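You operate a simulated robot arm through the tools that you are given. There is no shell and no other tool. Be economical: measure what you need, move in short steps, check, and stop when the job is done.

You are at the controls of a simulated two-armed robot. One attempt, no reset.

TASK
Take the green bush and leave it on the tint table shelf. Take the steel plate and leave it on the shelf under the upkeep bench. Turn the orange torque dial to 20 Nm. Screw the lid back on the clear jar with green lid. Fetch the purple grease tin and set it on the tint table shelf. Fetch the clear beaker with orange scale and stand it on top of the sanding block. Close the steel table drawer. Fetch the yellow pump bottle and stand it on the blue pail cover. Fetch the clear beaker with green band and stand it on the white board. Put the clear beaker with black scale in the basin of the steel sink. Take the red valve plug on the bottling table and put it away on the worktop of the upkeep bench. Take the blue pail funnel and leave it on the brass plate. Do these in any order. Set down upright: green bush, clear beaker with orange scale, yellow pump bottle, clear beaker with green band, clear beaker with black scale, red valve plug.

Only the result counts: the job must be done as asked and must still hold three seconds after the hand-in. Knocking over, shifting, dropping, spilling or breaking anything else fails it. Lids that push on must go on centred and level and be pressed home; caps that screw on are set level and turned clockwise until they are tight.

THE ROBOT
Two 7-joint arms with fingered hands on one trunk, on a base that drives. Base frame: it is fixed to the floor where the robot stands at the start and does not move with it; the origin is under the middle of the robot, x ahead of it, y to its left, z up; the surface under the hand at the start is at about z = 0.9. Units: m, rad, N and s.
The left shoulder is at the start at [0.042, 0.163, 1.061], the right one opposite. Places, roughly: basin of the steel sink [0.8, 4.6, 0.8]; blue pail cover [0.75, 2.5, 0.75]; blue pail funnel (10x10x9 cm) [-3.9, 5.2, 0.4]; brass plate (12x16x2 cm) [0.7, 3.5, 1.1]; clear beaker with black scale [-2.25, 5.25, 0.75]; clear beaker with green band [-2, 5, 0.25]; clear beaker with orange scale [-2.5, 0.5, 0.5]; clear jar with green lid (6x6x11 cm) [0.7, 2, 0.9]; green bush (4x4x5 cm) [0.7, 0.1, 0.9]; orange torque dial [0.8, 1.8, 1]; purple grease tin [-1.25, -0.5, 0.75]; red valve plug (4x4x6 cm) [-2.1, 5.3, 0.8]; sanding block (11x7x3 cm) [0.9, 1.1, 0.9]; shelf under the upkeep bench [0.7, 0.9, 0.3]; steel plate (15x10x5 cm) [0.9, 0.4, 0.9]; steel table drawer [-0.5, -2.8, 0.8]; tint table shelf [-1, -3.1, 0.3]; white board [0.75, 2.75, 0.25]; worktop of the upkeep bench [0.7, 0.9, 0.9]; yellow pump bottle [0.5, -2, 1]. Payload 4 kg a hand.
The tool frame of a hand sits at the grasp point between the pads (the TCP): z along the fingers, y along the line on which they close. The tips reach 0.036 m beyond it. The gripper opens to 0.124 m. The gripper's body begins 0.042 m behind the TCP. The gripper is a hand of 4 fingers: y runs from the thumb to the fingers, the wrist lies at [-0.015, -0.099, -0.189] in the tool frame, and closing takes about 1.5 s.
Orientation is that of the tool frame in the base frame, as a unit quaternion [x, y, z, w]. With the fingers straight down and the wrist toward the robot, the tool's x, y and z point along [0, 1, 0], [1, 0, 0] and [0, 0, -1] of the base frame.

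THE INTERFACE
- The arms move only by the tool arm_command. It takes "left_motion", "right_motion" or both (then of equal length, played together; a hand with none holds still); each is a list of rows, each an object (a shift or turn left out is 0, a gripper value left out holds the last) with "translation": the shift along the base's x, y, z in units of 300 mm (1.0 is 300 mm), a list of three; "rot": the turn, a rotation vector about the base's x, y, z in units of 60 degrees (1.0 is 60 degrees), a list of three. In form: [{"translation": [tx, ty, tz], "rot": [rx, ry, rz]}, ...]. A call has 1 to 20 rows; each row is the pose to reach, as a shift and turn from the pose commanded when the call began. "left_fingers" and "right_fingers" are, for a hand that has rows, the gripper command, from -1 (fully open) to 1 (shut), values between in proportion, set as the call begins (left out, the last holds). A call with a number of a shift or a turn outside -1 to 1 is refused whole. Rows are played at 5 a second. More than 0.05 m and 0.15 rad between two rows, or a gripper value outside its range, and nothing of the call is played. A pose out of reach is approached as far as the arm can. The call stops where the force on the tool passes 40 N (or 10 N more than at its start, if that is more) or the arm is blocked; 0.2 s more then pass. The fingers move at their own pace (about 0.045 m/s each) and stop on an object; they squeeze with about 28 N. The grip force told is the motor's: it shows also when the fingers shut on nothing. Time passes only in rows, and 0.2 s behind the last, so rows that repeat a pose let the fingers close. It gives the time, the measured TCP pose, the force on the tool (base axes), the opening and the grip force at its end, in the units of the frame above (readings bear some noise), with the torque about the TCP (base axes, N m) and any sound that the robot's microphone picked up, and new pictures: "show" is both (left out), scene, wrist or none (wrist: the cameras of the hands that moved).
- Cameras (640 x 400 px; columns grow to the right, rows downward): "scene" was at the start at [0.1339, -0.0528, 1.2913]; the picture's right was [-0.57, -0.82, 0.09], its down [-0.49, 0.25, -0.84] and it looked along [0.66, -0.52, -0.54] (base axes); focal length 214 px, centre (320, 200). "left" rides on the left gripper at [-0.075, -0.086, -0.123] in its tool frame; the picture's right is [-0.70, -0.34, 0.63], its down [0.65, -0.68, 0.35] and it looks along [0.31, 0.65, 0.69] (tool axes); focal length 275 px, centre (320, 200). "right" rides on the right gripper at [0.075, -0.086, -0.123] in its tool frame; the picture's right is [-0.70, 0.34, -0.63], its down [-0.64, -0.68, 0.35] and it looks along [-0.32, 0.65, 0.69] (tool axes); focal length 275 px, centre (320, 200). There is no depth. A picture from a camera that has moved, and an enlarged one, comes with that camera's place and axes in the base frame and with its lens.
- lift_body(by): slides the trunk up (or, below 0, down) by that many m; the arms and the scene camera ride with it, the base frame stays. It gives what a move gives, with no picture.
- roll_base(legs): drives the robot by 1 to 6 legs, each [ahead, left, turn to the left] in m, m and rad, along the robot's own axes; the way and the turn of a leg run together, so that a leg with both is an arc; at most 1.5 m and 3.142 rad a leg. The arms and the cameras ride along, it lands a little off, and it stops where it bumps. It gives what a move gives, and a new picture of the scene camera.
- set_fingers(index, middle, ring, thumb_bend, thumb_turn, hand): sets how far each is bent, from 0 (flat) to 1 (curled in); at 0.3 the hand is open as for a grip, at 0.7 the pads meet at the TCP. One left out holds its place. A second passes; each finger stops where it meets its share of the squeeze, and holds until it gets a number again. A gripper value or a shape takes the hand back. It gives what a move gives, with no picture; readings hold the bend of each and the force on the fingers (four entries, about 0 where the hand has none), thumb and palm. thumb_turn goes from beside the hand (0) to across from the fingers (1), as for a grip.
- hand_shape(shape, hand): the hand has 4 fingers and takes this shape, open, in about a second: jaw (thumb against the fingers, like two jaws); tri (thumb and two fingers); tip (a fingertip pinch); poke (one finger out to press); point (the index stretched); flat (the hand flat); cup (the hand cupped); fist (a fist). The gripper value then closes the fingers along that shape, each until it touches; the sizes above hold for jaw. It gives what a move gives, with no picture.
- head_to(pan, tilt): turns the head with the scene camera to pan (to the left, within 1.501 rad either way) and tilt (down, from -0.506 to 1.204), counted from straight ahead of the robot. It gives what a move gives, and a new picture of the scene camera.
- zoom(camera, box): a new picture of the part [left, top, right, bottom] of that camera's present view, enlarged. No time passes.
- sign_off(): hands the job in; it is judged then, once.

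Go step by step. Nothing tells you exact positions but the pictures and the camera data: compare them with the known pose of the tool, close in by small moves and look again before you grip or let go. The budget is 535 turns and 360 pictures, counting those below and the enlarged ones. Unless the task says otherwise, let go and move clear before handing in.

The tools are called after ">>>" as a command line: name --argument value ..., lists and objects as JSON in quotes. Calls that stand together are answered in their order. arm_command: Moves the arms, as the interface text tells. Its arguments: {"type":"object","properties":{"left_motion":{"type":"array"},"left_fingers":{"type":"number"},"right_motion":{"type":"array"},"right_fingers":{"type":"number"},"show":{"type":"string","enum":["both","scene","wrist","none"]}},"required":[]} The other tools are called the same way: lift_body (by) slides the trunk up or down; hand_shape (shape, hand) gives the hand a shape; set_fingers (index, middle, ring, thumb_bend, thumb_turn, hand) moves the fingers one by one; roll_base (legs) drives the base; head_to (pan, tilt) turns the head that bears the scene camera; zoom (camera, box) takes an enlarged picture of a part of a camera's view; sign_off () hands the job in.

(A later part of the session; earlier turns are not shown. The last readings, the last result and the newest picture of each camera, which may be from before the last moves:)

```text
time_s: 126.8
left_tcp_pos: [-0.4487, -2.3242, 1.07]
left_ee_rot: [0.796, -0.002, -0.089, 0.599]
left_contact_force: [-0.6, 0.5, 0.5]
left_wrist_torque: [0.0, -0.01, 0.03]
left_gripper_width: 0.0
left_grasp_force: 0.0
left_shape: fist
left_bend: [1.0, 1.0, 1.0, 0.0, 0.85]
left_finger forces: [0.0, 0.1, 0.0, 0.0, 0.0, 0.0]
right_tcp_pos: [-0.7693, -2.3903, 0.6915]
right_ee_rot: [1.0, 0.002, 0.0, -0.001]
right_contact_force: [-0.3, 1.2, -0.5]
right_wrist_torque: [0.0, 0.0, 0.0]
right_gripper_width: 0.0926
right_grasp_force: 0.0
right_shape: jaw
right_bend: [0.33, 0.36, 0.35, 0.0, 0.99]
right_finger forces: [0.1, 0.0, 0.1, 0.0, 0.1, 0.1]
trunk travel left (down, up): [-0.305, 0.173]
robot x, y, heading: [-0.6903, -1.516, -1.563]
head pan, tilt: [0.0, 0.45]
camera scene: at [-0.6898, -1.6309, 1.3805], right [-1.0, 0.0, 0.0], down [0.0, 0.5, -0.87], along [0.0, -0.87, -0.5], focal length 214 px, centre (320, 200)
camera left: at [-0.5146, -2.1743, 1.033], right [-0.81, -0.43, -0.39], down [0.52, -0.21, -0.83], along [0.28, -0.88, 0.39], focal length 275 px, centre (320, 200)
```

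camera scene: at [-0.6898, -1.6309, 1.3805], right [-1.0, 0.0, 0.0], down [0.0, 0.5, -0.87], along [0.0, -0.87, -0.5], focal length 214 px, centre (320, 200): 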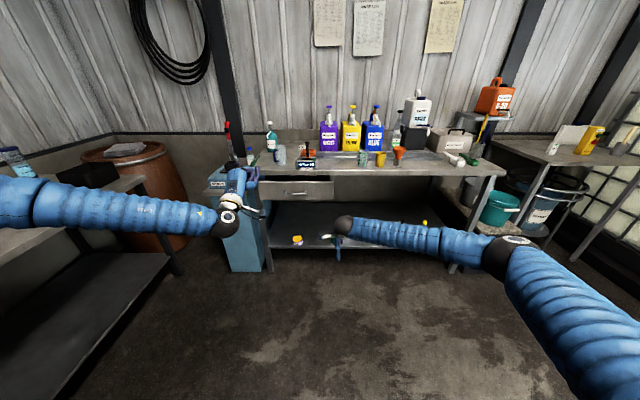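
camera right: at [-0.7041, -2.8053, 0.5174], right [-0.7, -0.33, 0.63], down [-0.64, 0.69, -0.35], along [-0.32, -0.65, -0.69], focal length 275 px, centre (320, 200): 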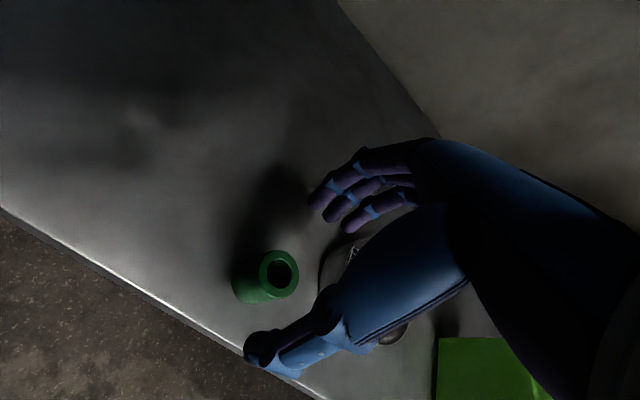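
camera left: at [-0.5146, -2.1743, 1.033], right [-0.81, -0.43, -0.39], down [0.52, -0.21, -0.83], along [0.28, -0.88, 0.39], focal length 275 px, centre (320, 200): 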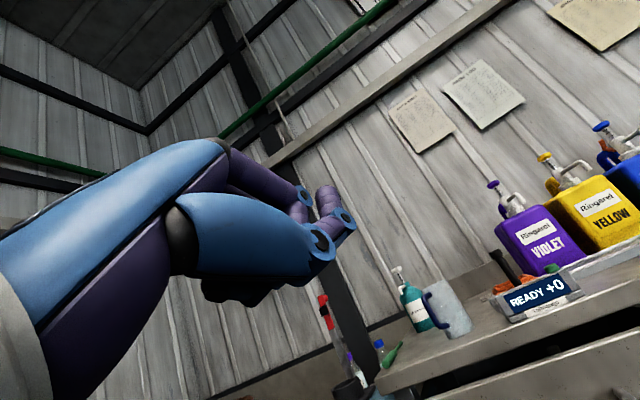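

The left arm moved oddly during the lift; check that nothing on the left bench was disturbed.

>>> head_to --pan 0.9 --tilt 0.35

```text
time_s: 128.0
left_tcp_pos: [-0.4493, -2.3239, 1.071]
left_ee_rot: [0.796, -0.002, -0.089, 0.598]
left_contact_force: [-0.2, -0.8, -0.5]
left_wrist_torque: [0.03, -0.03, -0.01]
left_gripper_width: 0.0
left_grasp_force: 0.1
left_shape: fist
left_bend: [1.0, 1.0, 1.0, 0.0, 0.85]
left_finger forces: [0.0, 0.1, 0.0, 0.0, 0.0, 0.1]
right_tcp_pos: [-0.7689, -2.3904, 0.6922]
right_ee_rot: [1.0, 0.002, 0.0, -0.001]
right_contact_force: [0.3, 0.1, -0.1]
right_wrist_torque: [-0.03, -0.02, 0.0]
right_gripper_width: 0.0928
right_grasp_force: 0.0
right_shape: jaw
right_bend: [0.33, 0.36, 0.35, 0.0, 0.99]
right_finger forces: [0.0, 0.1, 0.0, 0.0, 0.1, 0.0]
trunk travel left (down, up): [-0.305, 0.173]
robot x, y, heading: [-0.6858, -1.5182, -1.569]
head pan, tilt: [0.901, 0.351]
camera scene: at [-0.6164, -1.5967, 1.3922], right [-0.62, -0.78, -0.06], down [-0.27, 0.28, -0.92], along [0.74, -0.55, -0.39], focal length 214 px, centre (320, 200)
```

scene: 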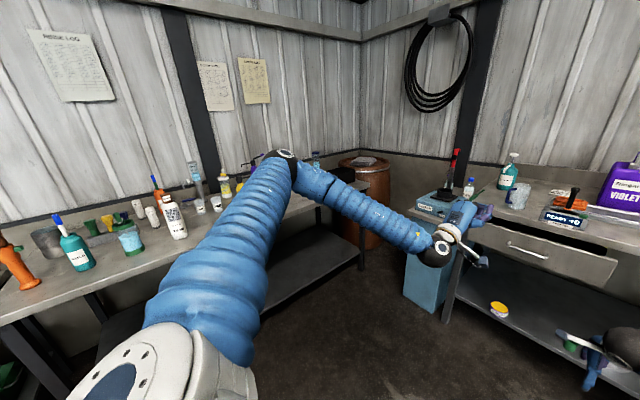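

Nothing fell. Lower the fist to drawer height.

>>> arm_command --left_motion '[{"translation": [0.02, 0, -0.16]}, {"translation": [0.04, 0, -0.32]}, {"translation": [0.06, 0, -0.48]}, {"translation": [0.08, 0, -0.64]}, {"translation": [0.08, 0, -0.8]}, {"translation": [0.08, 0, -0.93]}]' --show "none"

>>> roll_base --legs '[[0.3, 0, 0]]'

>>> head_to --pan 0.4 --tilt 0.6

```text
time_s: 129.4
left_tcp_pos: [-0.3913, -2.3011, 0.8831]
left_ee_rot: [0.796, -0.001, -0.089, 0.598]
left_contact_force: [-0.4, 0.7, 1.4]
left_wrist_torque: [0.01, -0.02, 0.0]
left_gripper_width: 0.0001
left_grasp_force: 0.0
left_shape: fist
left_bend: [1.0, 1.0, 1.0, 0.0, 0.85]
left_finger forces: [0.1, 0.0, 0.0, 0.0, 0.0, 0.0]
left hand out of reach, approached as far as the arm can: row 4, 5, 6
right_tcp_pos: [-0.7691, -2.3904, 0.6917]
right_ee_rot: [1.0, 0.001, -0.001, -0.001]
right_contact_force: [0.4, -0.4, 0.4]
right_wrist_torque: [0.0, 0.02, -0.01]
right_gripper_width: 0.0931
right_grasp_force: 0.1
right_shape: jaw
right_bend: [0.33, 0.36, 0.35, 0.0, 0.99]
right_finger forces: [0.0, 0.0, 0.0, 0.0, 0.0, 0.0]
trunk travel left (down, up): [-0.305, 0.173]
robot x, y, heading: [-0.6913, -1.5134, -1.57]
head pan, tilt: [0.901, 0.351]
```

```text
time_s: 131.5
left_tcp_pos: [-0.3905, -2.6049, 0.8837]
left_ee_rot: [0.797, -0.001, -0.088, 0.598]
left_contact_force: [0.9, -0.3, 0.2]
left_wrist_torque: [-0.04, 0.04, 0.02]
left_gripper_width: 0.0
left_grasp_force: 0.0
left_shape: fist
left_bend: [1.0, 1.0, 1.0, 0.0, 0.85]
left_finger forces: [0.1, 0.0, 0.0, 0.0, 0.0, 0.0]
right_tcp_pos: [-0.7699, -2.6936, 0.69]
right_ee_rot: [1.0, 0.001, 0.0, -0.002]
right_contact_force: [0.1, -0.9, -0.2]
right_wrist_torque: [0.05, -0.02, 0.03]
right_gripper_width: 0.093
right_grasp_force: 0.2
right_shape: jaw
right_bend: [0.33, 0.36, 0.35, 0.0, 0.99]
right_finger forces: [0.0, 0.0, 0.0, 0.0, 0.0, 0.0]
trunk travel left (down, up): [-0.305, 0.173]
robot x, y, heading: [-0.6906, -1.8148, -1.571]
head pan, tilt: [0.901, 0.351]
camera scene: at [-0.6157, -1.9008, 1.3921], right [-0.62, -0.78, -0.06], down [-0.27, 0.28, -0.92], along [0.74, -0.55, -0.39], focal length 214 px, centre (320, 200)
```

scene: 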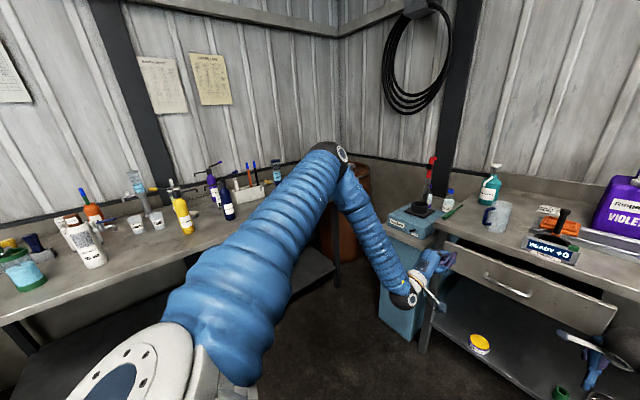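

```text
time_s: 132.4
left_tcp_pos: [-0.3907, -2.6047, 0.8837]
left_ee_rot: [0.797, -0.001, -0.088, 0.598]
left_contact_force: [-0.4, 0.3, -0.2]
left_wrist_torque: [-0.03, 0.0, 0.0]
left_gripper_width: 0.0
left_grasp_force: 0.0
left_shape: fist
left_bend: [1.0, 1.0, 1.0, 0.0, 0.85]
left_finger forces: [0.0, 0.1, 0.1, 0.0, 0.0, 0.0]
right_tcp_pos: [-0.7703, -2.6925, 0.6914]
right_ee_rot: [1.0, 0.001, 0.0, 0.0]
right_contact_force: [0.2, -0.1, 0.3]
right_wrist_torque: [-0.01, -0.02, -0.01]
right_gripper_width: 0.0929
right_grasp_force: 0.1
right_shape: jaw
right_bend: [0.33, 0.36, 0.35, 0.0, 0.99]
right_finger forces: [0.0, 0.1, 0.1, 0.1, 0.1, 0.1]
trunk travel left (down, up): [-0.305, 0.173]
robot x, y, heading: [-0.6897, -1.8203, -1.57]
head pan, tilt: [0.4, 0.6]
camera scene: at [-0.6541, -1.9216, 1.3678], right [-0.92, -0.39, -0.03], down [-0.22, 0.58, -0.78], along [0.32, -0.72, -0.62], focal length 214 px, centre (320, 200)
```

scene: 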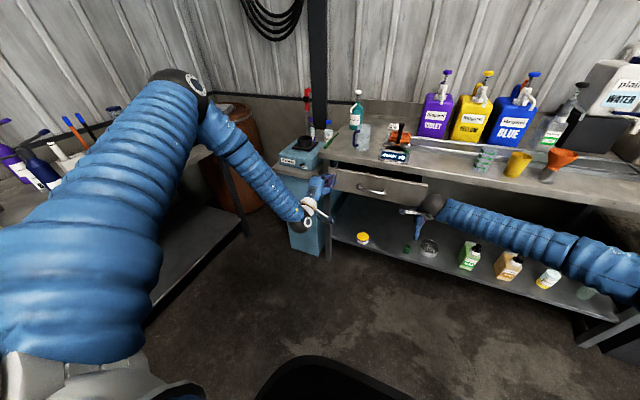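

The left arm got into an awkward pose; the right hand is better placed. Back off, and make the right hand a forward-pitched fist.

>>> roll_base --legs '[[-0.25, 0, 0]]'

>>> hand_shape --hand "right" --shape "fist"

>>> arm_command --right_motion '[{"translation": [0.05, 0.03, 0.06], "rot": [-0.12, 0, 0]}, {"translation": [0.1, 0.06, 0.12], "rot": [-0.24, 0, 0]}, {"translation": [0.15, 0.09, 0.18], "rot": [-0.36, 0, 0]}, {"translation": [0.2, 0.12, 0.24], "rot": [-0.48, 0, 0]}, {"translation": [0.25, 0.15, 0.3], "rot": [-0.6, 0, 0]}, {"translation": [0.28, 0.18, 0.36], "rot": [-0.72, 0, 0]}, {"translation": [0.3, 0.2, 0.36], "rot": [-0.84, 0, 0]}, {"translation": [0.3, 0.2, 0.36], "rot": [-0.97, 0, 0]}]' --show "both"

```text
time_s: 134.2
left_tcp_pos: [-0.3935, -2.3516, 0.8845]
left_ee_rot: [0.796, -0.003, -0.09, 0.598]
left_contact_force: [0.8, -0.7, 1.2]
left_wrist_torque: [0.03, -0.03, -0.03]
left_gripper_width: 0.0
left_grasp_force: 0.0
left_shape: fist
left_bend: [1.0, 1.0, 1.0, 0.0, 0.85]
left_finger forces: [0.0, 0.1, 0.0, 0.0, 0.0, 0.0]
right_tcp_pos: [-0.7714, -2.4395, 0.6923]
right_ee_rot: [1.0, -0.001, 0.0, 0.0]
right_contact_force: [0.1, 0.5, -0.3]
right_wrist_torque: [0.0, -0.01, 0.02]
right_gripper_width: 0.0929
right_grasp_force: 0.1
right_shape: jaw
right_bend: [0.33, 0.36, 0.35, 0.0, 0.99]
right_finger forces: [0.0, 0.0, 0.0, 0.1, 0.0, 0.0]
trunk travel left (down, up): [-0.305, 0.173]
robot x, y, heading: [-0.6871, -1.5634, -1.574]
head pan, tilt: [0.4, 0.6]
camera scene: at [-0.6546, -1.6671, 1.368], right [-0.92, -0.39, -0.03], down [-0.22, 0.58, -0.79], along [0.32, -0.72, -0.62], focal length 214 px, centre (320, 200)
```

scene: 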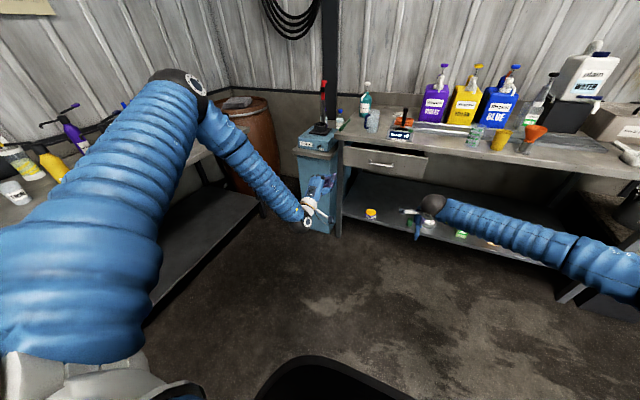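

```text
time_s: 135.1
left_tcp_pos: [-0.3926, -2.3509, 0.8837]
left_ee_rot: [0.797, -0.003, -0.09, 0.598]
left_contact_force: [0.1, -0.2, 0.5]
left_wrist_torque: [0.03, 0.03, 0.01]
left_gripper_width: 0.0
left_grasp_force: 0.1
left_shape: fist
left_bend: [1.0, 1.0, 1.0, 0.0, 0.85]
left_finger forces: [0.1, 0.0, 0.0, 0.1, 0.1, 0.0]
right_tcp_pos: [-0.7727, -2.4392, 0.6918]
right_ee_rot: [1.0, 0.0, 0.0, -0.001]
right_contact_force: [-0.5, 0.4, 0.2]
right_wrist_torque: [-0.02, 0.0, 0.0]
right_gripper_width: 0.0
right_grasp_force: 0.1
right_shape: fist
right_bend: [1.0, 1.0, 1.0, 0.0, 0.86]
right_finger forces: [0.0, 0.0, 0.0, 0.0, 0.1, 0.0]
trunk travel left (down, up): [-0.305, 0.173]
robot x, y, heading: [-0.6907, -1.5629, -1.568]
head pan, tilt: [0.4, 0.6]
```

```text
time_s: 136.9
left_tcp_pos: [-0.3942, -2.3508, 0.883]
left_ee_rot: [0.796, -0.003, -0.09, 0.598]
left_contact_force: [-0.1, -0.7, -0.7]
left_wrist_torque: [-0.03, -0.01, -0.01]
left_gripper_width: 0.0001
left_grasp_force: 0.0
left_shape: fist
left_bend: [1.0, 1.0, 1.0, 0.0, 0.85]
left_finger forces: [0.1, 0.0, 0.1, 0.0, 0.1, 0.0]
right_tcp_pos: [-0.6114, -2.361, 0.8461]
right_ee_rot: [0.884, -0.033, -0.018, 0.467]
right_contact_force: [-0.3, -0.8, -0.4]
right_wrist_torque: [-0.01, -0.02, 0.03]
right_gripper_width: 0.0002
right_grasp_force: 0.1
right_shape: fist
right_bend: [1.0, 1.0, 1.0, 0.0, 0.86]
right_finger forces: [0.1, 0.1, 0.0, 0.1, 0.0, 0.0]
right hand out of reach, approached as far as the arm can: row 5, 6, 7, 8
trunk travel left (down, up): [-0.305, 0.173]
robot x, y, heading: [-0.6909, -1.5603, -1.569]
head pan, tilt: [0.4, 0.6]
camera scene: at [-0.6535, -1.6678, 1.3679], right [-0.92, -0.39, -0.03], down [-0.22, 0.58, -0.78], along [0.32, -0.72, -0.62], focal length 214 px, centre (320, 200)
camera right: at [-0.5266, -2.218, 0.8457], right [-0.67, 0.38, 0.64], down [-0.64, 0.15, -0.76], along [-0.39, -0.91, 0.15], focal length 275 px, centre (320, 200)
```

scene: 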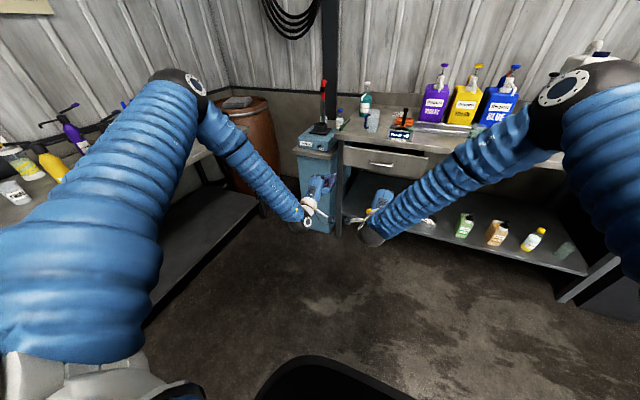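
right: 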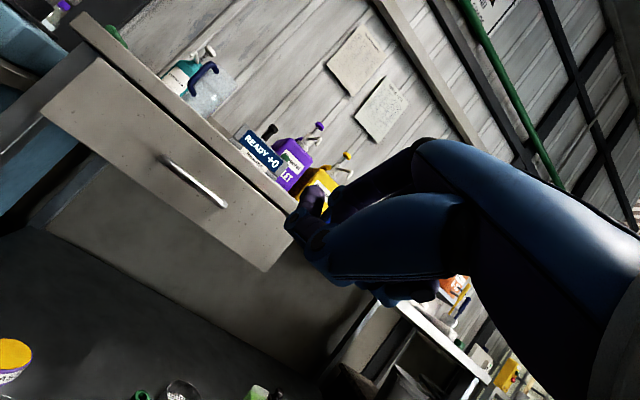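

The right fist now points forward. Lower the trunk so the knuckles stay under the tabletop, pull the left hand back, shift right, and approach.

>>> arm_command --left_motion '[{"translation": [0, 0.15, 0]}, {"translation": [0, 0.3, 0.05]}, {"translation": [0, 0.4, 0.1]}]' --show "none"

>>> lift_body --by -0.075

>>> roll_base --legs '[[0, -0.07, 0], [0.28, 0, 0]]'

>>> arm_command --right_motion '[{"translation": [0, -0.05, 0]}]' --show "both"

```text
time_s: 137.7
left_tcp_pos: [-0.3978, -2.2339, 0.9122]
left_ee_rot: [0.797, -0.003, -0.091, 0.598]
left_contact_force: [-0.4, 1.2, -0.3]
left_wrist_torque: [-0.01, 0.04, -0.04]
left_gripper_width: 0.0
left_grasp_force: 0.2
left_shape: fist
left_bend: [1.0, 1.0, 1.0, 0.0, 0.85]
left_finger forces: [0.0, 0.0, 0.0, 0.1, 0.0, 0.0]
right_tcp_pos: [-0.613, -2.3611, 0.8457]
right_ee_rot: [0.884, -0.033, -0.017, 0.466]
right_contact_force: [-0.1, 0.1, 0.1]
right_wrist_torque: [-0.02, -0.02, 0.0]
right_gripper_width: 0.0
right_grasp_force: 0.2
right_shape: fist
right_bend: [1.0, 1.0, 1.0, 0.0, 0.86]
right_finger forces: [0.0, 0.1, 0.0, 0.0, 0.0, 0.0]
trunk travel left (down, up): [-0.305, 0.173]
robot x, y, heading: [-0.6895, -1.5652, -1.571]
head pan, tilt: [0.4, 0.6]
```

```text
time_s: 138.9
left_tcp_pos: [-0.3934, -2.2321, 0.8396]
left_ee_rot: [0.796, -0.003, -0.089, 0.599]
left_contact_force: [-0.1, 0.4, 0.5]
left_wrist_torque: [0.04, 0.02, -0.01]
left_gripper_width: 0.0
left_grasp_force: 0.1
left_shape: fist
left_bend: [1.0, 1.0, 1.0, 0.0, 0.85]
left_finger forces: [0.0, 0.0, 0.0, 0.0, 0.1, 0.0]
right_tcp_pos: [-0.6121, -2.3626, 0.7732]
right_ee_rot: [0.884, -0.034, -0.018, 0.466]
right_contact_force: [-0.4, 0.5, 0.4]
right_wrist_torque: [0.03, 0.0, 0.0]
right_gripper_width: 0.0
right_grasp_force: 0.1
right_shape: fist
right_bend: [1.0, 1.0, 1.0, 0.0, 0.86]
right_finger forces: [0.1, 0.0, 0.1, 0.1, 0.0, 0.0]
trunk travel left (down, up): [-0.23, 0.248]
robot x, y, heading: [-0.6919, -1.5634, -1.572]
head pan, tilt: [0.4, 0.6]
```

```text
time_s: 141.4
left_tcp_pos: [-0.4634, -2.5179, 0.8372]
left_ee_rot: [0.797, -0.004, -0.09, 0.597]
left_contact_force: [0.3, 0.2, -1.0]
left_wrist_torque: [0.01, 0.0, 0.0]
left_gripper_width: 0.0
left_grasp_force: 0.0
left_shape: fist
left_bend: [1.0, 1.0, 1.0, 0.0, 0.85]
left_finger forces: [0.0, 0.0, 0.1, 0.1, 0.1, 0.1]
right_tcp_pos: [-0.6818, -2.6486, 0.7701]
right_ee_rot: [0.885, -0.034, -0.017, 0.464]
right_contact_force: [-0.4, -0.2, 0.1]
right_wrist_torque: [0.0, -0.02, -0.02]
right_gripper_width: 0.0001
right_grasp_force: 0.1
right_shape: fist
right_bend: [1.0, 1.0, 1.0, 0.0, 0.86]
right_finger forces: [0.0, 0.0, 0.0, 0.0, 0.0, 0.0]
trunk travel left (down, up): [-0.23, 0.248]
robot x, y, heading: [-0.7582, -1.8483, -1.572]
head pan, tilt: [0.4, 0.6]
camera scene: at [-0.7244, -1.9869, 1.2823], right [-0.92, -0.38, -0.06], down [-0.22, 0.64, -0.74], along [0.32, -0.67, -0.67], focal length 214 px, centre (320, 200)
```

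scene: 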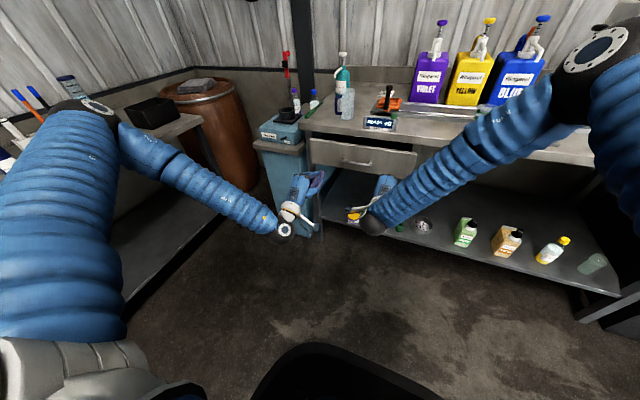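

```text
time_s: 141.8
left_tcp_pos: [-0.464, -2.5173, 0.8364]
left_ee_rot: [0.797, -0.003, -0.09, 0.597]
left_contact_force: [0.2, -0.4, -0.8]
left_wrist_torque: [0.02, 0.01, 0.0]
left_gripper_width: 0.0001
left_grasp_force: 0.1
left_shape: fist
left_bend: [1.0, 1.0, 1.0, 0.0, 0.85]
left_finger forces: [0.0, 0.1, 0.0, 0.0, 0.0, 0.0]
right_tcp_pos: [-0.6817, -2.6616, 0.7711]
right_ee_rot: [0.885, -0.033, -0.016, 0.464]
right_contact_force: [0.0, -0.2, 0.3]
right_wrist_torque: [0.03, -0.04, 0.01]
right_gripper_width: 0.0
right_grasp_force: 0.1
right_shape: fist
right_bend: [1.0, 1.0, 1.0, 0.0, 0.86]
right_finger forces: [0.1, 0.0, 0.0, 0.0, 0.0, 0.1]
trunk travel left (down, up): [-0.23, 0.248]
robot x, y, heading: [-0.7561, -1.8506, -1.576]
head pan, tilt: [0.4, 0.6]
camera scene: at [-0.7245, -1.986, 1.2825], right [-0.92, -0.38, -0.06], down [-0.22, 0.64, -0.74], along [0.32, -0.67, -0.67], focal length 214 px, centre (320, 200)
camera right: at [-0.5964, -2.5194, 0.7711], right [-0.67, 0.38, 0.64], down [-0.63, 0.15, -0.76], along [-0.38, -0.91, 0.14], focal length 275 px, centre (320, 200)
```

scene: 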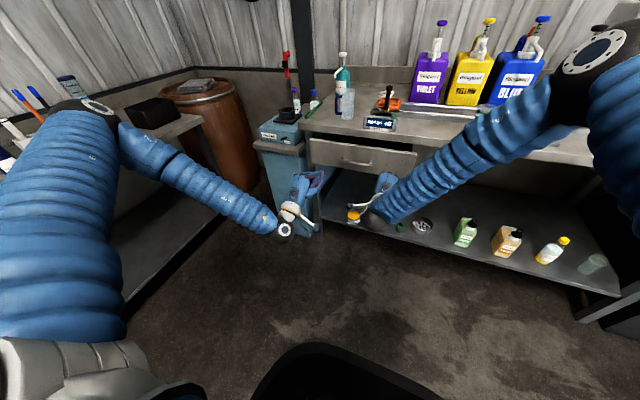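
right: 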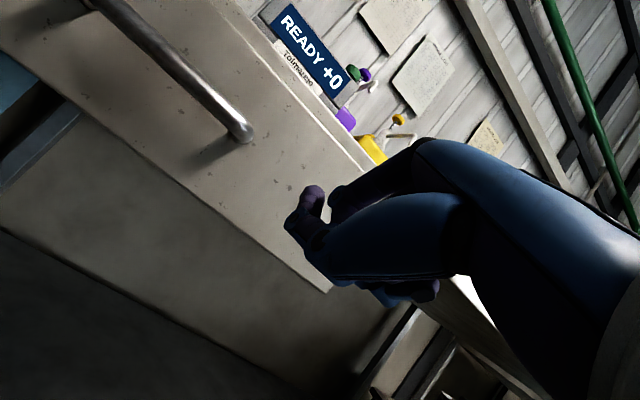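

The fist faces the drawer front right of the handle. Push forward slowly with force watch.

>>> arm_command --right_motion '[{"translation": [0.03, -0.06, 0.02]}, {"translation": [0.06, -0.12, 0.02]}, {"translation": [0.06, -0.18, 0.02]}, {"translation": [0.06, -0.24, 0.02]}, {"translation": [0.06, -0.3, 0.02]}]' --show "wrist"

```text
time_s: 143.1
left_tcp_pos: [-0.464, -2.5171, 0.839]
left_ee_rot: [0.797, -0.002, -0.089, 0.598]
left_contact_force: [-0.2, -0.5, 0.4]
left_wrist_torque: [0.02, 0.03, 0.03]
left_gripper_width: 0.0001
left_grasp_force: 0.0
left_shape: fist
left_bend: [1.0, 1.0, 1.0, 0.0, 0.85]
left_finger forces: [0.0, 0.0, 0.0, 0.0, 0.1, 0.0]
right_tcp_pos: [-0.6645, -2.7522, 0.7755]
right_ee_rot: [0.885, -0.034, -0.017, 0.465]
right_contact_force: [0.0, 0.9, 0.3]
right_wrist_torque: [-0.02, 0.0, 0.02]
right_gripper_width: 0.0001
right_grasp_force: 0.1
right_shape: fist
right_bend: [1.0, 1.0, 1.0, 0.0, 0.85]
right_finger forces: [0.0, 0.0, 0.0, 0.0, 0.0, 0.1]
trunk travel left (down, up): [-0.23, 0.248]
robot x, y, heading: [-0.7602, -1.8505, -1.573]
head pan, tilt: [0.4, 0.6]
camera right: at [-0.5793, -2.6089, 0.7767], right [-0.67, 0.38, 0.64], down [-0.63, 0.15, -0.76], along [-0.39, -0.91, 0.14], focal length 275 px, centre (320, 200)
```

right: 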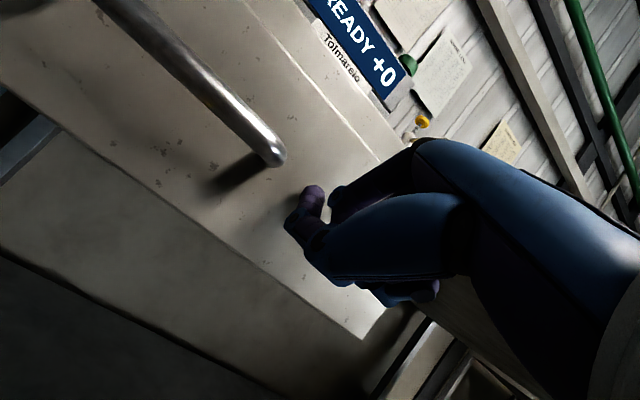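

>>> arm_command --right_motion '[{"translation": [0, -0.06, 0]}, {"translation": [0, -0.12, 0]}, {"translation": [0, -0.18, 0]}, {"translation": [0, -0.24, 0]}, {"translation": [0, -0.3, 0]}]' --show "wrist"

```text
time_s: 144.0
left_tcp_pos: [-0.4651, -2.5164, 0.839]
left_ee_rot: [0.797, -0.002, -0.089, 0.598]
left_contact_force: [-0.1, 0.0, 0.3]
left_wrist_torque: [0.01, 0.0, -0.05]
left_gripper_width: 0.0002
left_grasp_force: 0.1
left_shape: fist
left_bend: [1.0, 1.0, 1.0, 0.0, 0.85]
left_finger forces: [0.1, 0.0, 0.0, 0.0, 0.0, 0.0]
right_tcp_pos: [-0.6605, -2.81, 0.7714]
right_ee_rot: [0.889, -0.035, -0.02, 0.457]
right_contact_force: [-5.9, 26.9, -3.0]
right_wrist_torque: [-0.8, -0.14, 0.24]
right_gripper_width: 0.0
right_grasp_force: 0.2
right_shape: fist
right_bend: [1.0, 1.0, 1.0, 0.0, 0.86]
right_finger forces: [0.1, 0.0, 0.0, 0.0, 27.7, 0.1]
right hand out of reach, approached as far as the arm can: row 4
trunk travel left (down, up): [-0.23, 0.248]
robot x, y, heading: [-0.7596, -1.8513, -1.571]
head pan, tilt: [0.4, 0.6]
stopped in row 4 (right hand): the force on the tool passed its limit at 51 N (the readings are from after the stop); the commanded pose is now the measured one
camera right: at [-0.5739, -2.6678, 0.774], right [-0.67, 0.37, 0.64], down [-0.63, 0.17, -0.75], along [-0.39, -0.91, 0.13], focal length 275 px, centre (320, 200)
```

right: 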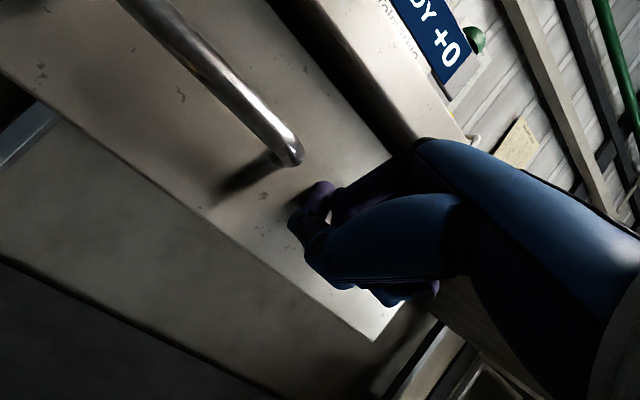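

>>> arm_command --right_motion '[{"translation": [0, -0.02, 0]}, {"translation": [0, -0.04, 0]}, {"translation": [0, -0.06, 0]}, {"translation": [0, -0.08, 0]}, {"translation": [0, -0.1, 0]}, {"translation": [0, -0.12, 0]}]' --show "both"

```text
time_s: 144.4
left_tcp_pos: [-0.4645, -2.5158, 0.8392]
left_ee_rot: [0.797, -0.004, -0.09, 0.598]
left_contact_force: [0.3, 0.1, 0.1]
left_wrist_torque: [0.02, -0.02, -0.01]
left_gripper_width: 0.0
left_grasp_force: 0.1
left_shape: fist
left_bend: [1.0, 1.0, 1.0, 0.0, 0.85]
left_finger forces: [0.1, 0.1, 0.0, 0.1, 0.1, 0.1]
right_tcp_pos: [-0.66, -2.8109, 0.7699]
right_ee_rot: [0.889, -0.034, -0.019, 0.456]
right_contact_force: [-5.3, 26.9, -1.6]
right_wrist_torque: [-0.87, -0.16, 0.25]
right_gripper_width: 0.0001
right_grasp_force: 0.0
right_shape: fist
right_bend: [1.0, 1.0, 1.0, 0.0, 0.86]
right_finger forces: [0.1, 0.0, 0.0, 0.0, 28.3, 0.0]
trunk travel left (down, up): [-0.23, 0.248]
robot x, y, heading: [-0.7607, -1.8481, -1.571]
head pan, tilt: [0.4, 0.6]
stopped in row 1 (right hand): the force on the tool passed its limit at 48 N (the readings are from after the stop); the commanded pose is now the measured one
camera scene: at [-0.7253, -1.9827, 1.2828], right [-0.92, -0.38, -0.06], down [-0.22, 0.64, -0.74], along [0.32, -0.67, -0.67], focal length 214 px, centre (320, 200)
camera right: at [-0.5736, -2.6685, 0.7722], right [-0.67, 0.37, 0.65], down [-0.64, 0.17, -0.75], along [-0.39, -0.91, 0.12], focal length 275 px, centre (320, 200)
```

scene: 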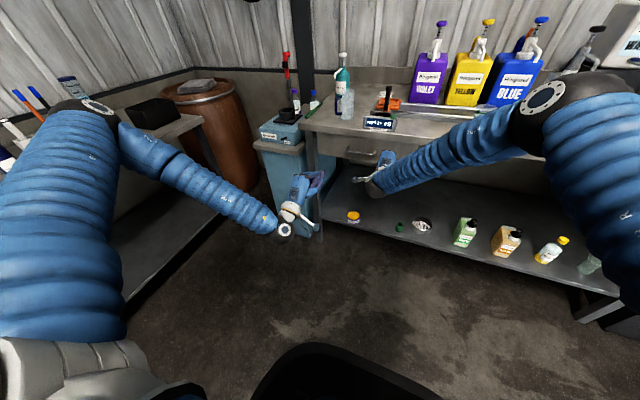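
right: 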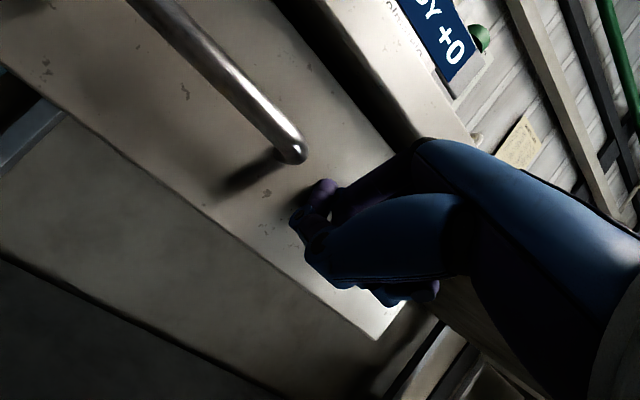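

>>> zoom --camera "scene" --box '[290, 90, 430, 190]'

```text
4.00 times, centred on (360, 140) of scene
camera zoom: at [-0.7253, -1.9827, 1.2828], right [-0.92, -0.38, -0.06], down [-0.22, 0.64, -0.74], along [0.32, -0.67, -0.67], focal length 858 px, centre (160, 440)
```

zoom: 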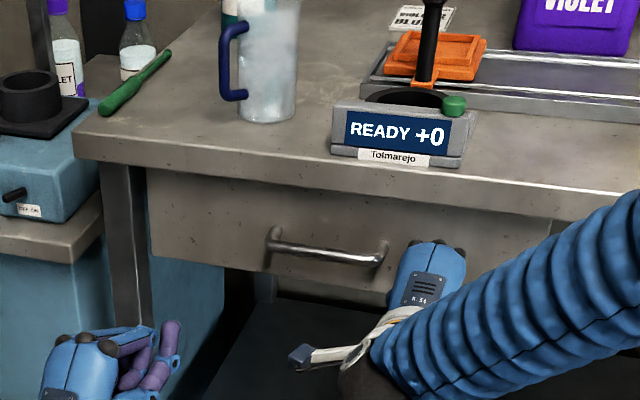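

The drawer front is tucked home under the tabletop. Retract, back away and bring both hands back to a natural downward pose.

>>> arm_command --right_motion '[{"translation": [0, 0.16, 0]}, {"translation": [0, 0.32, 0]}]' --show "none"

>>> roll_base --legs '[[-0.35, 0, 0]]'

>>> lift_body --by 0.2

>>> arm_command --left_motion '[{"translation": [0.02, 0, 0.08], "rot": [0.12, 0, 0]}, {"translation": [0.04, 0, 0.16], "rot": [0.24, 0, 0]}, {"translation": [0.06, 0, 0.24], "rot": [0.36, 0, 0]}, {"translation": [0.08, 0, 0.32], "rot": [0.48, 0, 0]}, {"translation": [0.1, 0, 0.4], "rot": [0.6, 0, 0]}, {"translation": [0.12, 0, 0.48], "rot": [0.72, 0, 0]}, {"translation": [0.14, 0, 0.5], "rot": [0.84, 0, 0]}, {"translation": [0.15, 0, 0.5], "rot": [0.97, 0, 0]}]' --right_motion '[{"translation": [-0.05, 0, 0.08], "rot": [0.12, 0, 0]}, {"translation": [-0.1, 0, 0.16], "rot": [0.24, 0, 0]}, {"translation": [-0.15, 0, 0.24], "rot": [0.36, 0, 0]}, {"translation": [-0.2, 0, 0.32], "rot": [0.48, 0, 0]}, {"translation": [-0.25, 0, 0.4], "rot": [0.6, 0, 0]}, {"translation": [-0.3, 0, 0.48], "rot": [0.72, 0, 0]}, {"translation": [-0.35, 0, 0.5], "rot": [0.84, 0, 0]}, {"translation": [-0.4, 0, 0.5], "rot": [0.9, 0, 0]}]' --show "none"

>>> hand_shape --hand "left" --shape "jaw"

>>> hand_shape --hand "right" --shape "jaw"

>>> head_to --pan 0.7 --tilt 0.4

```text
time_s: 145.0
left_tcp_pos: [-0.4641, -2.5165, 0.8385]
left_ee_rot: [0.796, -0.004, -0.09, 0.599]
left_contact_force: [-0.4, 0.1, 0.1]
left_wrist_torque: [-0.01, 0.02, 0.03]
left_gripper_width: 0.0
left_grasp_force: 0.0
left_shape: fist
left_bend: [1.0, 1.0, 1.0, 0.0, 0.85]
left_finger forces: [0.0, 0.0, 0.1, 0.0, 0.1, 0.1]
right_tcp_pos: [-0.6595, -2.7173, 0.7704]
right_ee_rot: [0.889, -0.035, -0.019, 0.456]
right_contact_force: [-0.1, 2.2, -0.4]
right_wrist_torque: [0.01, -0.01, -0.01]
right_gripper_width: 0.0
right_grasp_force: 0.0
right_shape: fist
right_bend: [1.0, 1.0, 1.0, 0.0, 0.86]
right_finger forces: [0.0, 0.0, 0.0, 0.0, 0.0, 0.0]
trunk travel left (down, up): [-0.23, 0.248]
robot x, y, heading: [-0.7585, -1.8496, -1.57]
head pan, tilt: [0.4, 0.6]
```

```text
time_s: 147.1
left_tcp_pos: [-0.4618, -2.2026, 0.8371]
left_ee_rot: [0.797, -0.004, -0.091, 0.597]
left_contact_force: [-0.4, 0.3, 0.6]
left_wrist_torque: [0.01, 0.0, -0.04]
left_gripper_width: 0.0
left_grasp_force: 0.1
left_shape: fist
left_bend: [1.0, 1.0, 1.0, 0.0, 0.85]
left_finger forces: [0.0, 0.1, 0.0, 0.0, 0.0, 0.0]
right_tcp_pos: [-0.6584, -2.4032, 0.7699]
right_ee_rot: [0.889, -0.036, -0.021, 0.455]
right_contact_force: [-0.3, 0.1, 0.4]
right_wrist_torque: [-0.01, 0.0, -0.05]
right_gripper_width: 0.0
right_grasp_force: 0.0
right_shape: fist
right_bend: [1.0, 1.0, 1.0, 0.0, 0.86]
right_finger forces: [0.1, 0.0, 0.1, 0.0, 0.1, 0.1]
trunk travel left (down, up): [-0.23, 0.248]
robot x, y, heading: [-0.7552, -1.5333, -1.575]
head pan, tilt: [0.4, 0.6]
stopped in leg 1: the robot was blocked; the commanded pose is now the measured one
camera scene: at [-0.7196, -1.6711, 1.2827], right [-0.92, -0.38, -0.06], down [-0.22, 0.64, -0.74], along [0.32, -0.67, -0.67], focal length 214 px, centre (320, 200)
```

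scene: 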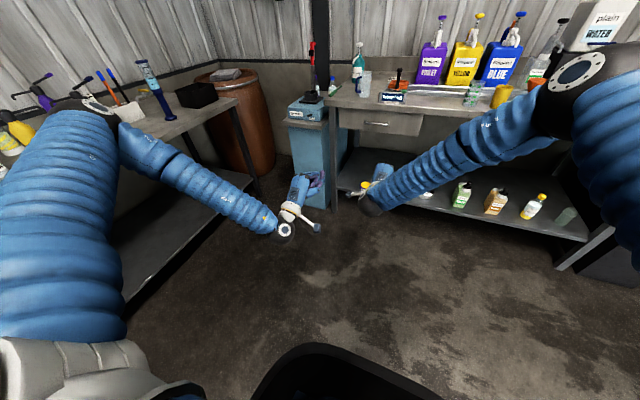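

```text
time_s: 149.3
left_tcp_pos: [-0.4624, -2.2029, 1.0394]
left_ee_rot: [0.797, -0.004, -0.091, 0.597]
left_contact_force: [-0.7, 0.3, -0.1]
left_wrist_torque: [-0.03, -0.01, 0.0]
left_gripper_width: 0.0003
left_grasp_force: 0.1
left_shape: fist
left_bend: [1.0, 1.0, 1.0, 0.0, 0.85]
left_finger forces: [0.0, 0.0, 0.0, 0.0, 0.0, 0.1]
right_tcp_pos: [-0.6589, -2.4024, 0.9684]
right_ee_rot: [0.89, -0.036, -0.02, 0.455]
right_contact_force: [-1.0, -0.4, 0.0]
right_wrist_torque: [-0.02, -0.01, -0.03]
right_gripper_width: 0.0
right_grasp_force: 0.1
right_shape: fist
right_bend: [1.0, 1.0, 1.0, 0.0, 0.86]
right_finger forces: [0.0, 0.0, 0.0, 0.0, 0.0, 0.0]
trunk travel left (down, up): [-0.43, 0.048]
robot x, y, heading: [-0.7563, -1.5379, -1.572]
head pan, tilt: [0.4, 0.6]
```

```text
time_s: 151.1
left_tcp_pos: [-0.4191, -2.2039, 1.1895]
left_ee_rot: [0.987, 0.041, -0.082, 0.133]
left_contact_force: [-0.5, 0.1, -0.5]
left_wrist_torque: [-0.01, -0.04, -0.01]
left_gripper_width: 0.0
left_grasp_force: 0.0
left_shape: fist
left_bend: [1.0, 1.0, 1.0, 0.0, 0.85]
left_finger forces: [0.0, 0.1, 0.1, 0.0, 0.0, 0.0]
right_tcp_pos: [-0.7802, -2.4026, 1.1177]
right_ee_rot: [0.999, -0.024, -0.033, 0.001]
right_contact_force: [-0.4, 0.1, -0.1]
right_wrist_torque: [0.03, -0.02, -0.03]
right_gripper_width: 0.0001
right_grasp_force: 0.0
right_shape: fist
right_bend: [1.0, 1.0, 1.0, 0.0, 0.86]
right_finger forces: [0.1, 0.0, 0.0, 0.0, 0.0, 0.0]
trunk travel left (down, up): [-0.43, 0.048]
robot x, y, heading: [-0.7547, -1.5338, -1.572]
head pan, tilt: [0.4, 0.6]
```

```text
time_s: 152.0
left_tcp_pos: [-0.4178, -2.2036, 1.1886]
left_ee_rot: [0.987, 0.04, -0.082, 0.134]
left_contact_force: [0.4, 0.4, -0.6]
left_wrist_torque: [0.0, 0.03, -0.01]
left_gripper_width: 0.1234
left_grasp_force: 0.1
left_shape: jaw
left_bend: [0.3, 0.3, 0.3, 0.3, 0.97]
left_finger forces: [0.0, 0.0, 0.1, 0.0, 0.1, 0.0]
right_tcp_pos: [-0.7787, -2.4031, 1.1185]
right_ee_rot: [0.999, -0.023, -0.034, 0.001]
right_contact_force: [-1.1, 0.4, 0.5]
right_wrist_torque: [0.02, -0.01, 0.03]
right_gripper_width: 0.0
right_grasp_force: 0.1
right_shape: fist
right_bend: [1.0, 1.0, 1.0, 0.0, 0.86]
right_finger forces: [0.0, 0.1, 0.1, 0.0, 0.0, 0.0]
trunk travel left (down, up): [-0.43, 0.048]
robot x, y, heading: [-0.752, -1.5349, -1.579]
head pan, tilt: [0.4, 0.6]
```

```text
time_s: 152.9
left_tcp_pos: [-0.4172, -2.2041, 1.1889]
left_ee_rot: [0.987, 0.04, -0.083, 0.134]
left_contact_force: [-0.1, 0.0, -0.2]
left_wrist_torque: [-0.01, 0.02, -0.01]
left_gripper_width: 0.1236
left_grasp_force: 0.1
left_shape: jaw
left_bend: [0.3, 0.3, 0.3, 0.3, 0.97]
left_finger forces: [0.0, 0.1, 0.0, 0.0, 0.0, 0.1]
right_tcp_pos: [-0.7791, -2.4032, 1.1177]
right_ee_rot: [0.999, -0.021, -0.035, 0.002]
right_contact_force: [-0.2, 1.0, -0.4]
right_wrist_torque: [0.0, -0.03, 0.0]
right_gripper_width: 0.1236
right_grasp_force: 0.0
right_shape: jaw
right_bend: [0.3, 0.3, 0.3, 0.3, 0.97]
right_finger forces: [0.0, 0.1, 0.1, 0.1, 0.1, 0.0]
trunk travel left (down, up): [-0.43, 0.048]
robot x, y, heading: [-0.7527, -1.5354, -1.575]
head pan, tilt: [0.4, 0.6]
```

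```text
time_s: 153.7
left_tcp_pos: [-0.4192, -2.2029, 1.1888]
left_ee_rot: [0.987, 0.039, -0.083, 0.134]
left_contact_force: [-0.5, 0.7, 0.1]
left_wrist_torque: [-0.03, -0.03, 0.01]
left_gripper_width: 0.1238
left_grasp_force: 0.1
left_shape: jaw
left_bend: [0.3, 0.3, 0.3, 0.3, 0.97]
left_finger forces: [0.0, 0.1, 0.1, 0.0, 0.0, 0.0]
right_tcp_pos: [-0.7782, -2.4038, 1.1183]
right_ee_rot: [0.999, -0.023, -0.034, 0.001]
right_contact_force: [0.1, -0.6, -0.3]
right_wrist_torque: [0.02, 0.02, 0.01]
right_gripper_width: 0.1236
right_grasp_force: 0.1
right_shape: jaw
right_bend: [0.3, 0.3, 0.3, 0.3, 0.97]
right_finger forces: [0.0, 0.1, 0.0, 0.0, 0.0, 0.1]
trunk travel left (down, up): [-0.43, 0.048]
robot x, y, heading: [-0.7568, -1.5373, -1.576]
head pan, tilt: [0.7, 0.4]
camera scene: at [-0.6955, -1.5998, 1.52], right [-0.77, -0.64, 0.0], down [-0.25, 0.31, -0.92], along [0.59, -0.71, -0.39], focal length 214 px, centre (320, 200)
```

scene: 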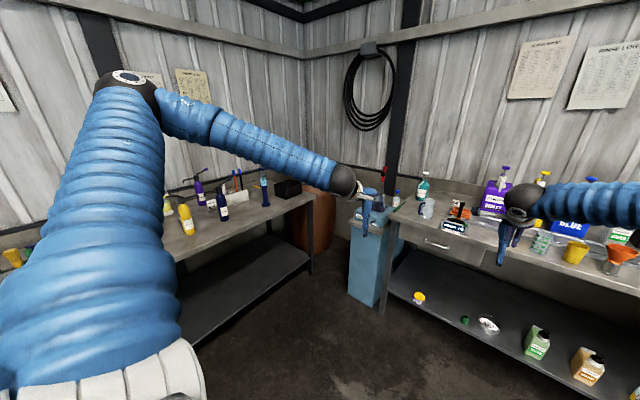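

The base was blocked by the table behind, so I route around. First straighten both hands and raise them, then turn toward the bottle bench.

>>> arm_command --left_motion '[{"translation": [0, 0, 0.1], "rot": [0.085, -0.053, -0.025]}, {"translation": [0, 0, 0.2], "rot": [0.171, -0.106, -0.05]}, {"translation": [0, 0, 0.3], "rot": [0.256, -0.159, -0.075]}]' --right_motion '[{"translation": [0, 0.12, 0.1], "rot": [0, -0.065, 0.042]}, {"translation": [0, 0.24, 0.2], "rot": [0, -0.065, 0.042]}, {"translation": [0, 0.36, 0.3], "rot": [0, -0.065, 0.042]}]' --show "none"

>>> roll_base --legs '[[0.15, 0.3, 0], [0, 0, 1.576]]'

>>> head_to --pan 0 --tilt 0.45

```text
time_s: 154.5
left_tcp_pos: [-0.4134, -2.2028, 1.2808]
left_ee_rot: [1.0, 0.001, 0.002, 0.001]
left_contact_force: [-0.2, 0.8, -0.2]
left_wrist_torque: [0.02, -0.01, 0.01]
left_gripper_width: 0.1239
left_grasp_force: 0.2
left_shape: jaw
left_bend: [0.3, 0.3, 0.3, 0.3, 0.97]
left_finger forces: [0.0, 0.0, 0.1, 0.0, 0.0, 0.0]
right_tcp_pos: [-0.7803, -2.2956, 1.21]
right_ee_rot: [1.0, -0.001, -0.001, 0.002]
right_contact_force: [0.9, 0.5, 0.5]
right_wrist_torque: [-0.06, 0.02, 0.01]
right_gripper_width: 0.1236
right_grasp_force: 0.1
right_shape: jaw
right_bend: [0.3, 0.3, 0.3, 0.3, 0.97]
right_finger forces: [0.0, 0.1, 0.0, 0.1, 0.0, 0.1]
trunk travel left (down, up): [-0.43, 0.048]
robot x, y, heading: [-0.7502, -1.5369, -1.579]
head pan, tilt: [0.7, 0.4]
```

```text
time_s: 160.5
left_tcp_pos: [0.2216, -1.3502, 1.2796]
left_ee_rot: [0.71, 0.704, 0.001, 0.001]
left_contact_force: [0.7, 0.1, 0.3]
left_wrist_torque: [0.01, 0.01, 0.01]
left_gripper_width: 0.1237
left_grasp_force: 0.0
left_shape: jaw
left_bend: [0.3, 0.3, 0.3, 0.3, 0.97]
left_finger forces: [0.0, 0.1, 0.1, 0.0, 0.0, 0.1]
right_tcp_pos: [0.3102, -1.7161, 1.2074]
right_ee_rot: [0.712, 0.702, 0.001, 0.001]
right_contact_force: [-0.2, -0.5, -0.5]
right_wrist_torque: [-0.01, 0.01, -0.01]
right_gripper_width: 0.1237
right_grasp_force: 0.0
right_shape: jaw
right_bend: [0.3, 0.3, 0.3, 0.3, 0.97]
right_finger forces: [0.0, 0.0, 0.2, 0.0, 0.0, 0.0]
trunk travel left (down, up): [-0.43, 0.048]
robot x, y, heading: [-0.4511, -1.682, -0.017]
head pan, tilt: [0.7, 0.4]
camera scene: at [-0.3849, -1.6255, 1.52], right [0.63, -0.77, 0.0], down [-0.31, -0.25, -0.92], along [0.71, 0.58, -0.39], focal length 214 px, centre (320, 200)
```

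scene: 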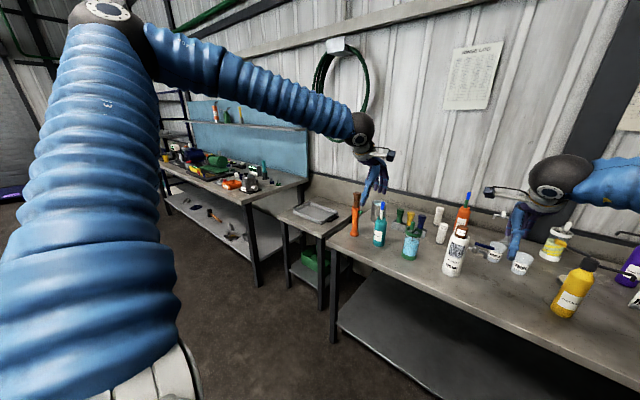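

```text
time_s: 161.6
left_tcp_pos: [0.2217, -1.3501, 1.2802]
left_ee_rot: [0.71, 0.704, 0.001, 0.0]
left_contact_force: [-0.4, 0.3, 0.2]
left_wrist_torque: [0.03, 0.0, -0.02]
left_gripper_width: 0.1235
left_grasp_force: 0.1
left_shape: jaw
left_bend: [0.3, 0.3, 0.3, 0.3, 0.97]
left_finger forces: [0.1, 0.0, 0.1, 0.0, 0.1, 0.1]
right_tcp_pos: [0.3105, -1.7159, 1.2082]
right_ee_rot: [0.712, 0.702, 0.001, 0.001]
right_contact_force: [-0.8, -0.4, 0.4]
right_wrist_torque: [0.01, 0.0, -0.01]
right_gripper_width: 0.1236
right_grasp_force: 0.1
right_shape: jaw
right_bend: [0.3, 0.3, 0.3, 0.3, 0.97]
right_finger forces: [0.1, 0.1, 0.0, 0.1, 0.1, 0.0]
trunk travel left (down, up): [-0.43, 0.048]
robot x, y, heading: [-0.4487, -1.6844, -0.013]
head pan, tilt: [0.0, 0.45]
camera scene: at [-0.3647, -1.6854, 1.5152], right [-0.01, -1.0, 0.0], down [-0.44, 0.01, -0.9], along [0.9, -0.01, -0.44], focal length 214 px, centre (320, 200)
```

scene: 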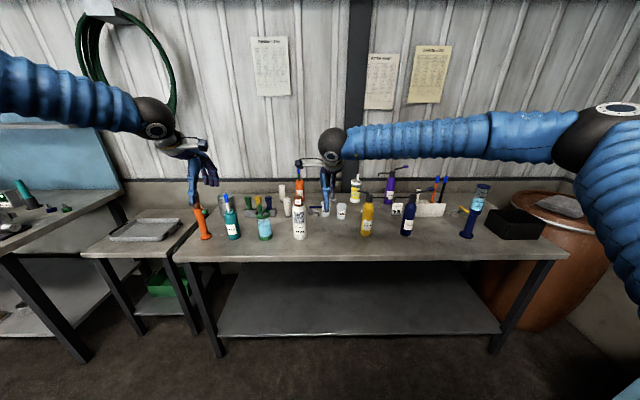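

>>> zoom --camera "scene" --box '[270, 150, 500, 270]'

```text
2.78 times, centred on (385, 210) of scene
camera zoom: at [-0.3647, -1.6854, 1.5152], right [-0.01, -1.0, 0.0], down [-0.44, 0.01, -0.9], along [0.9, -0.01, -0.44], focal length 597 px, centre (139, 172)
```

zoom: 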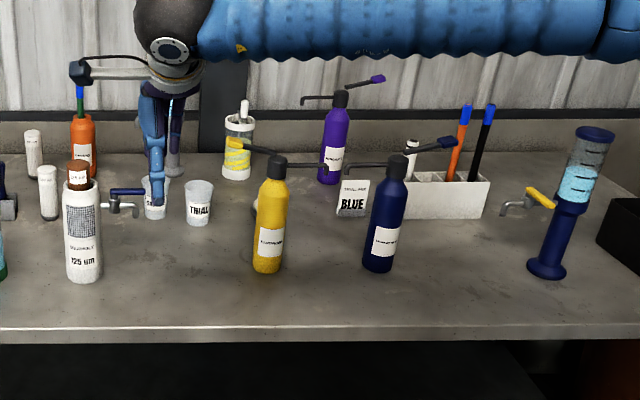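

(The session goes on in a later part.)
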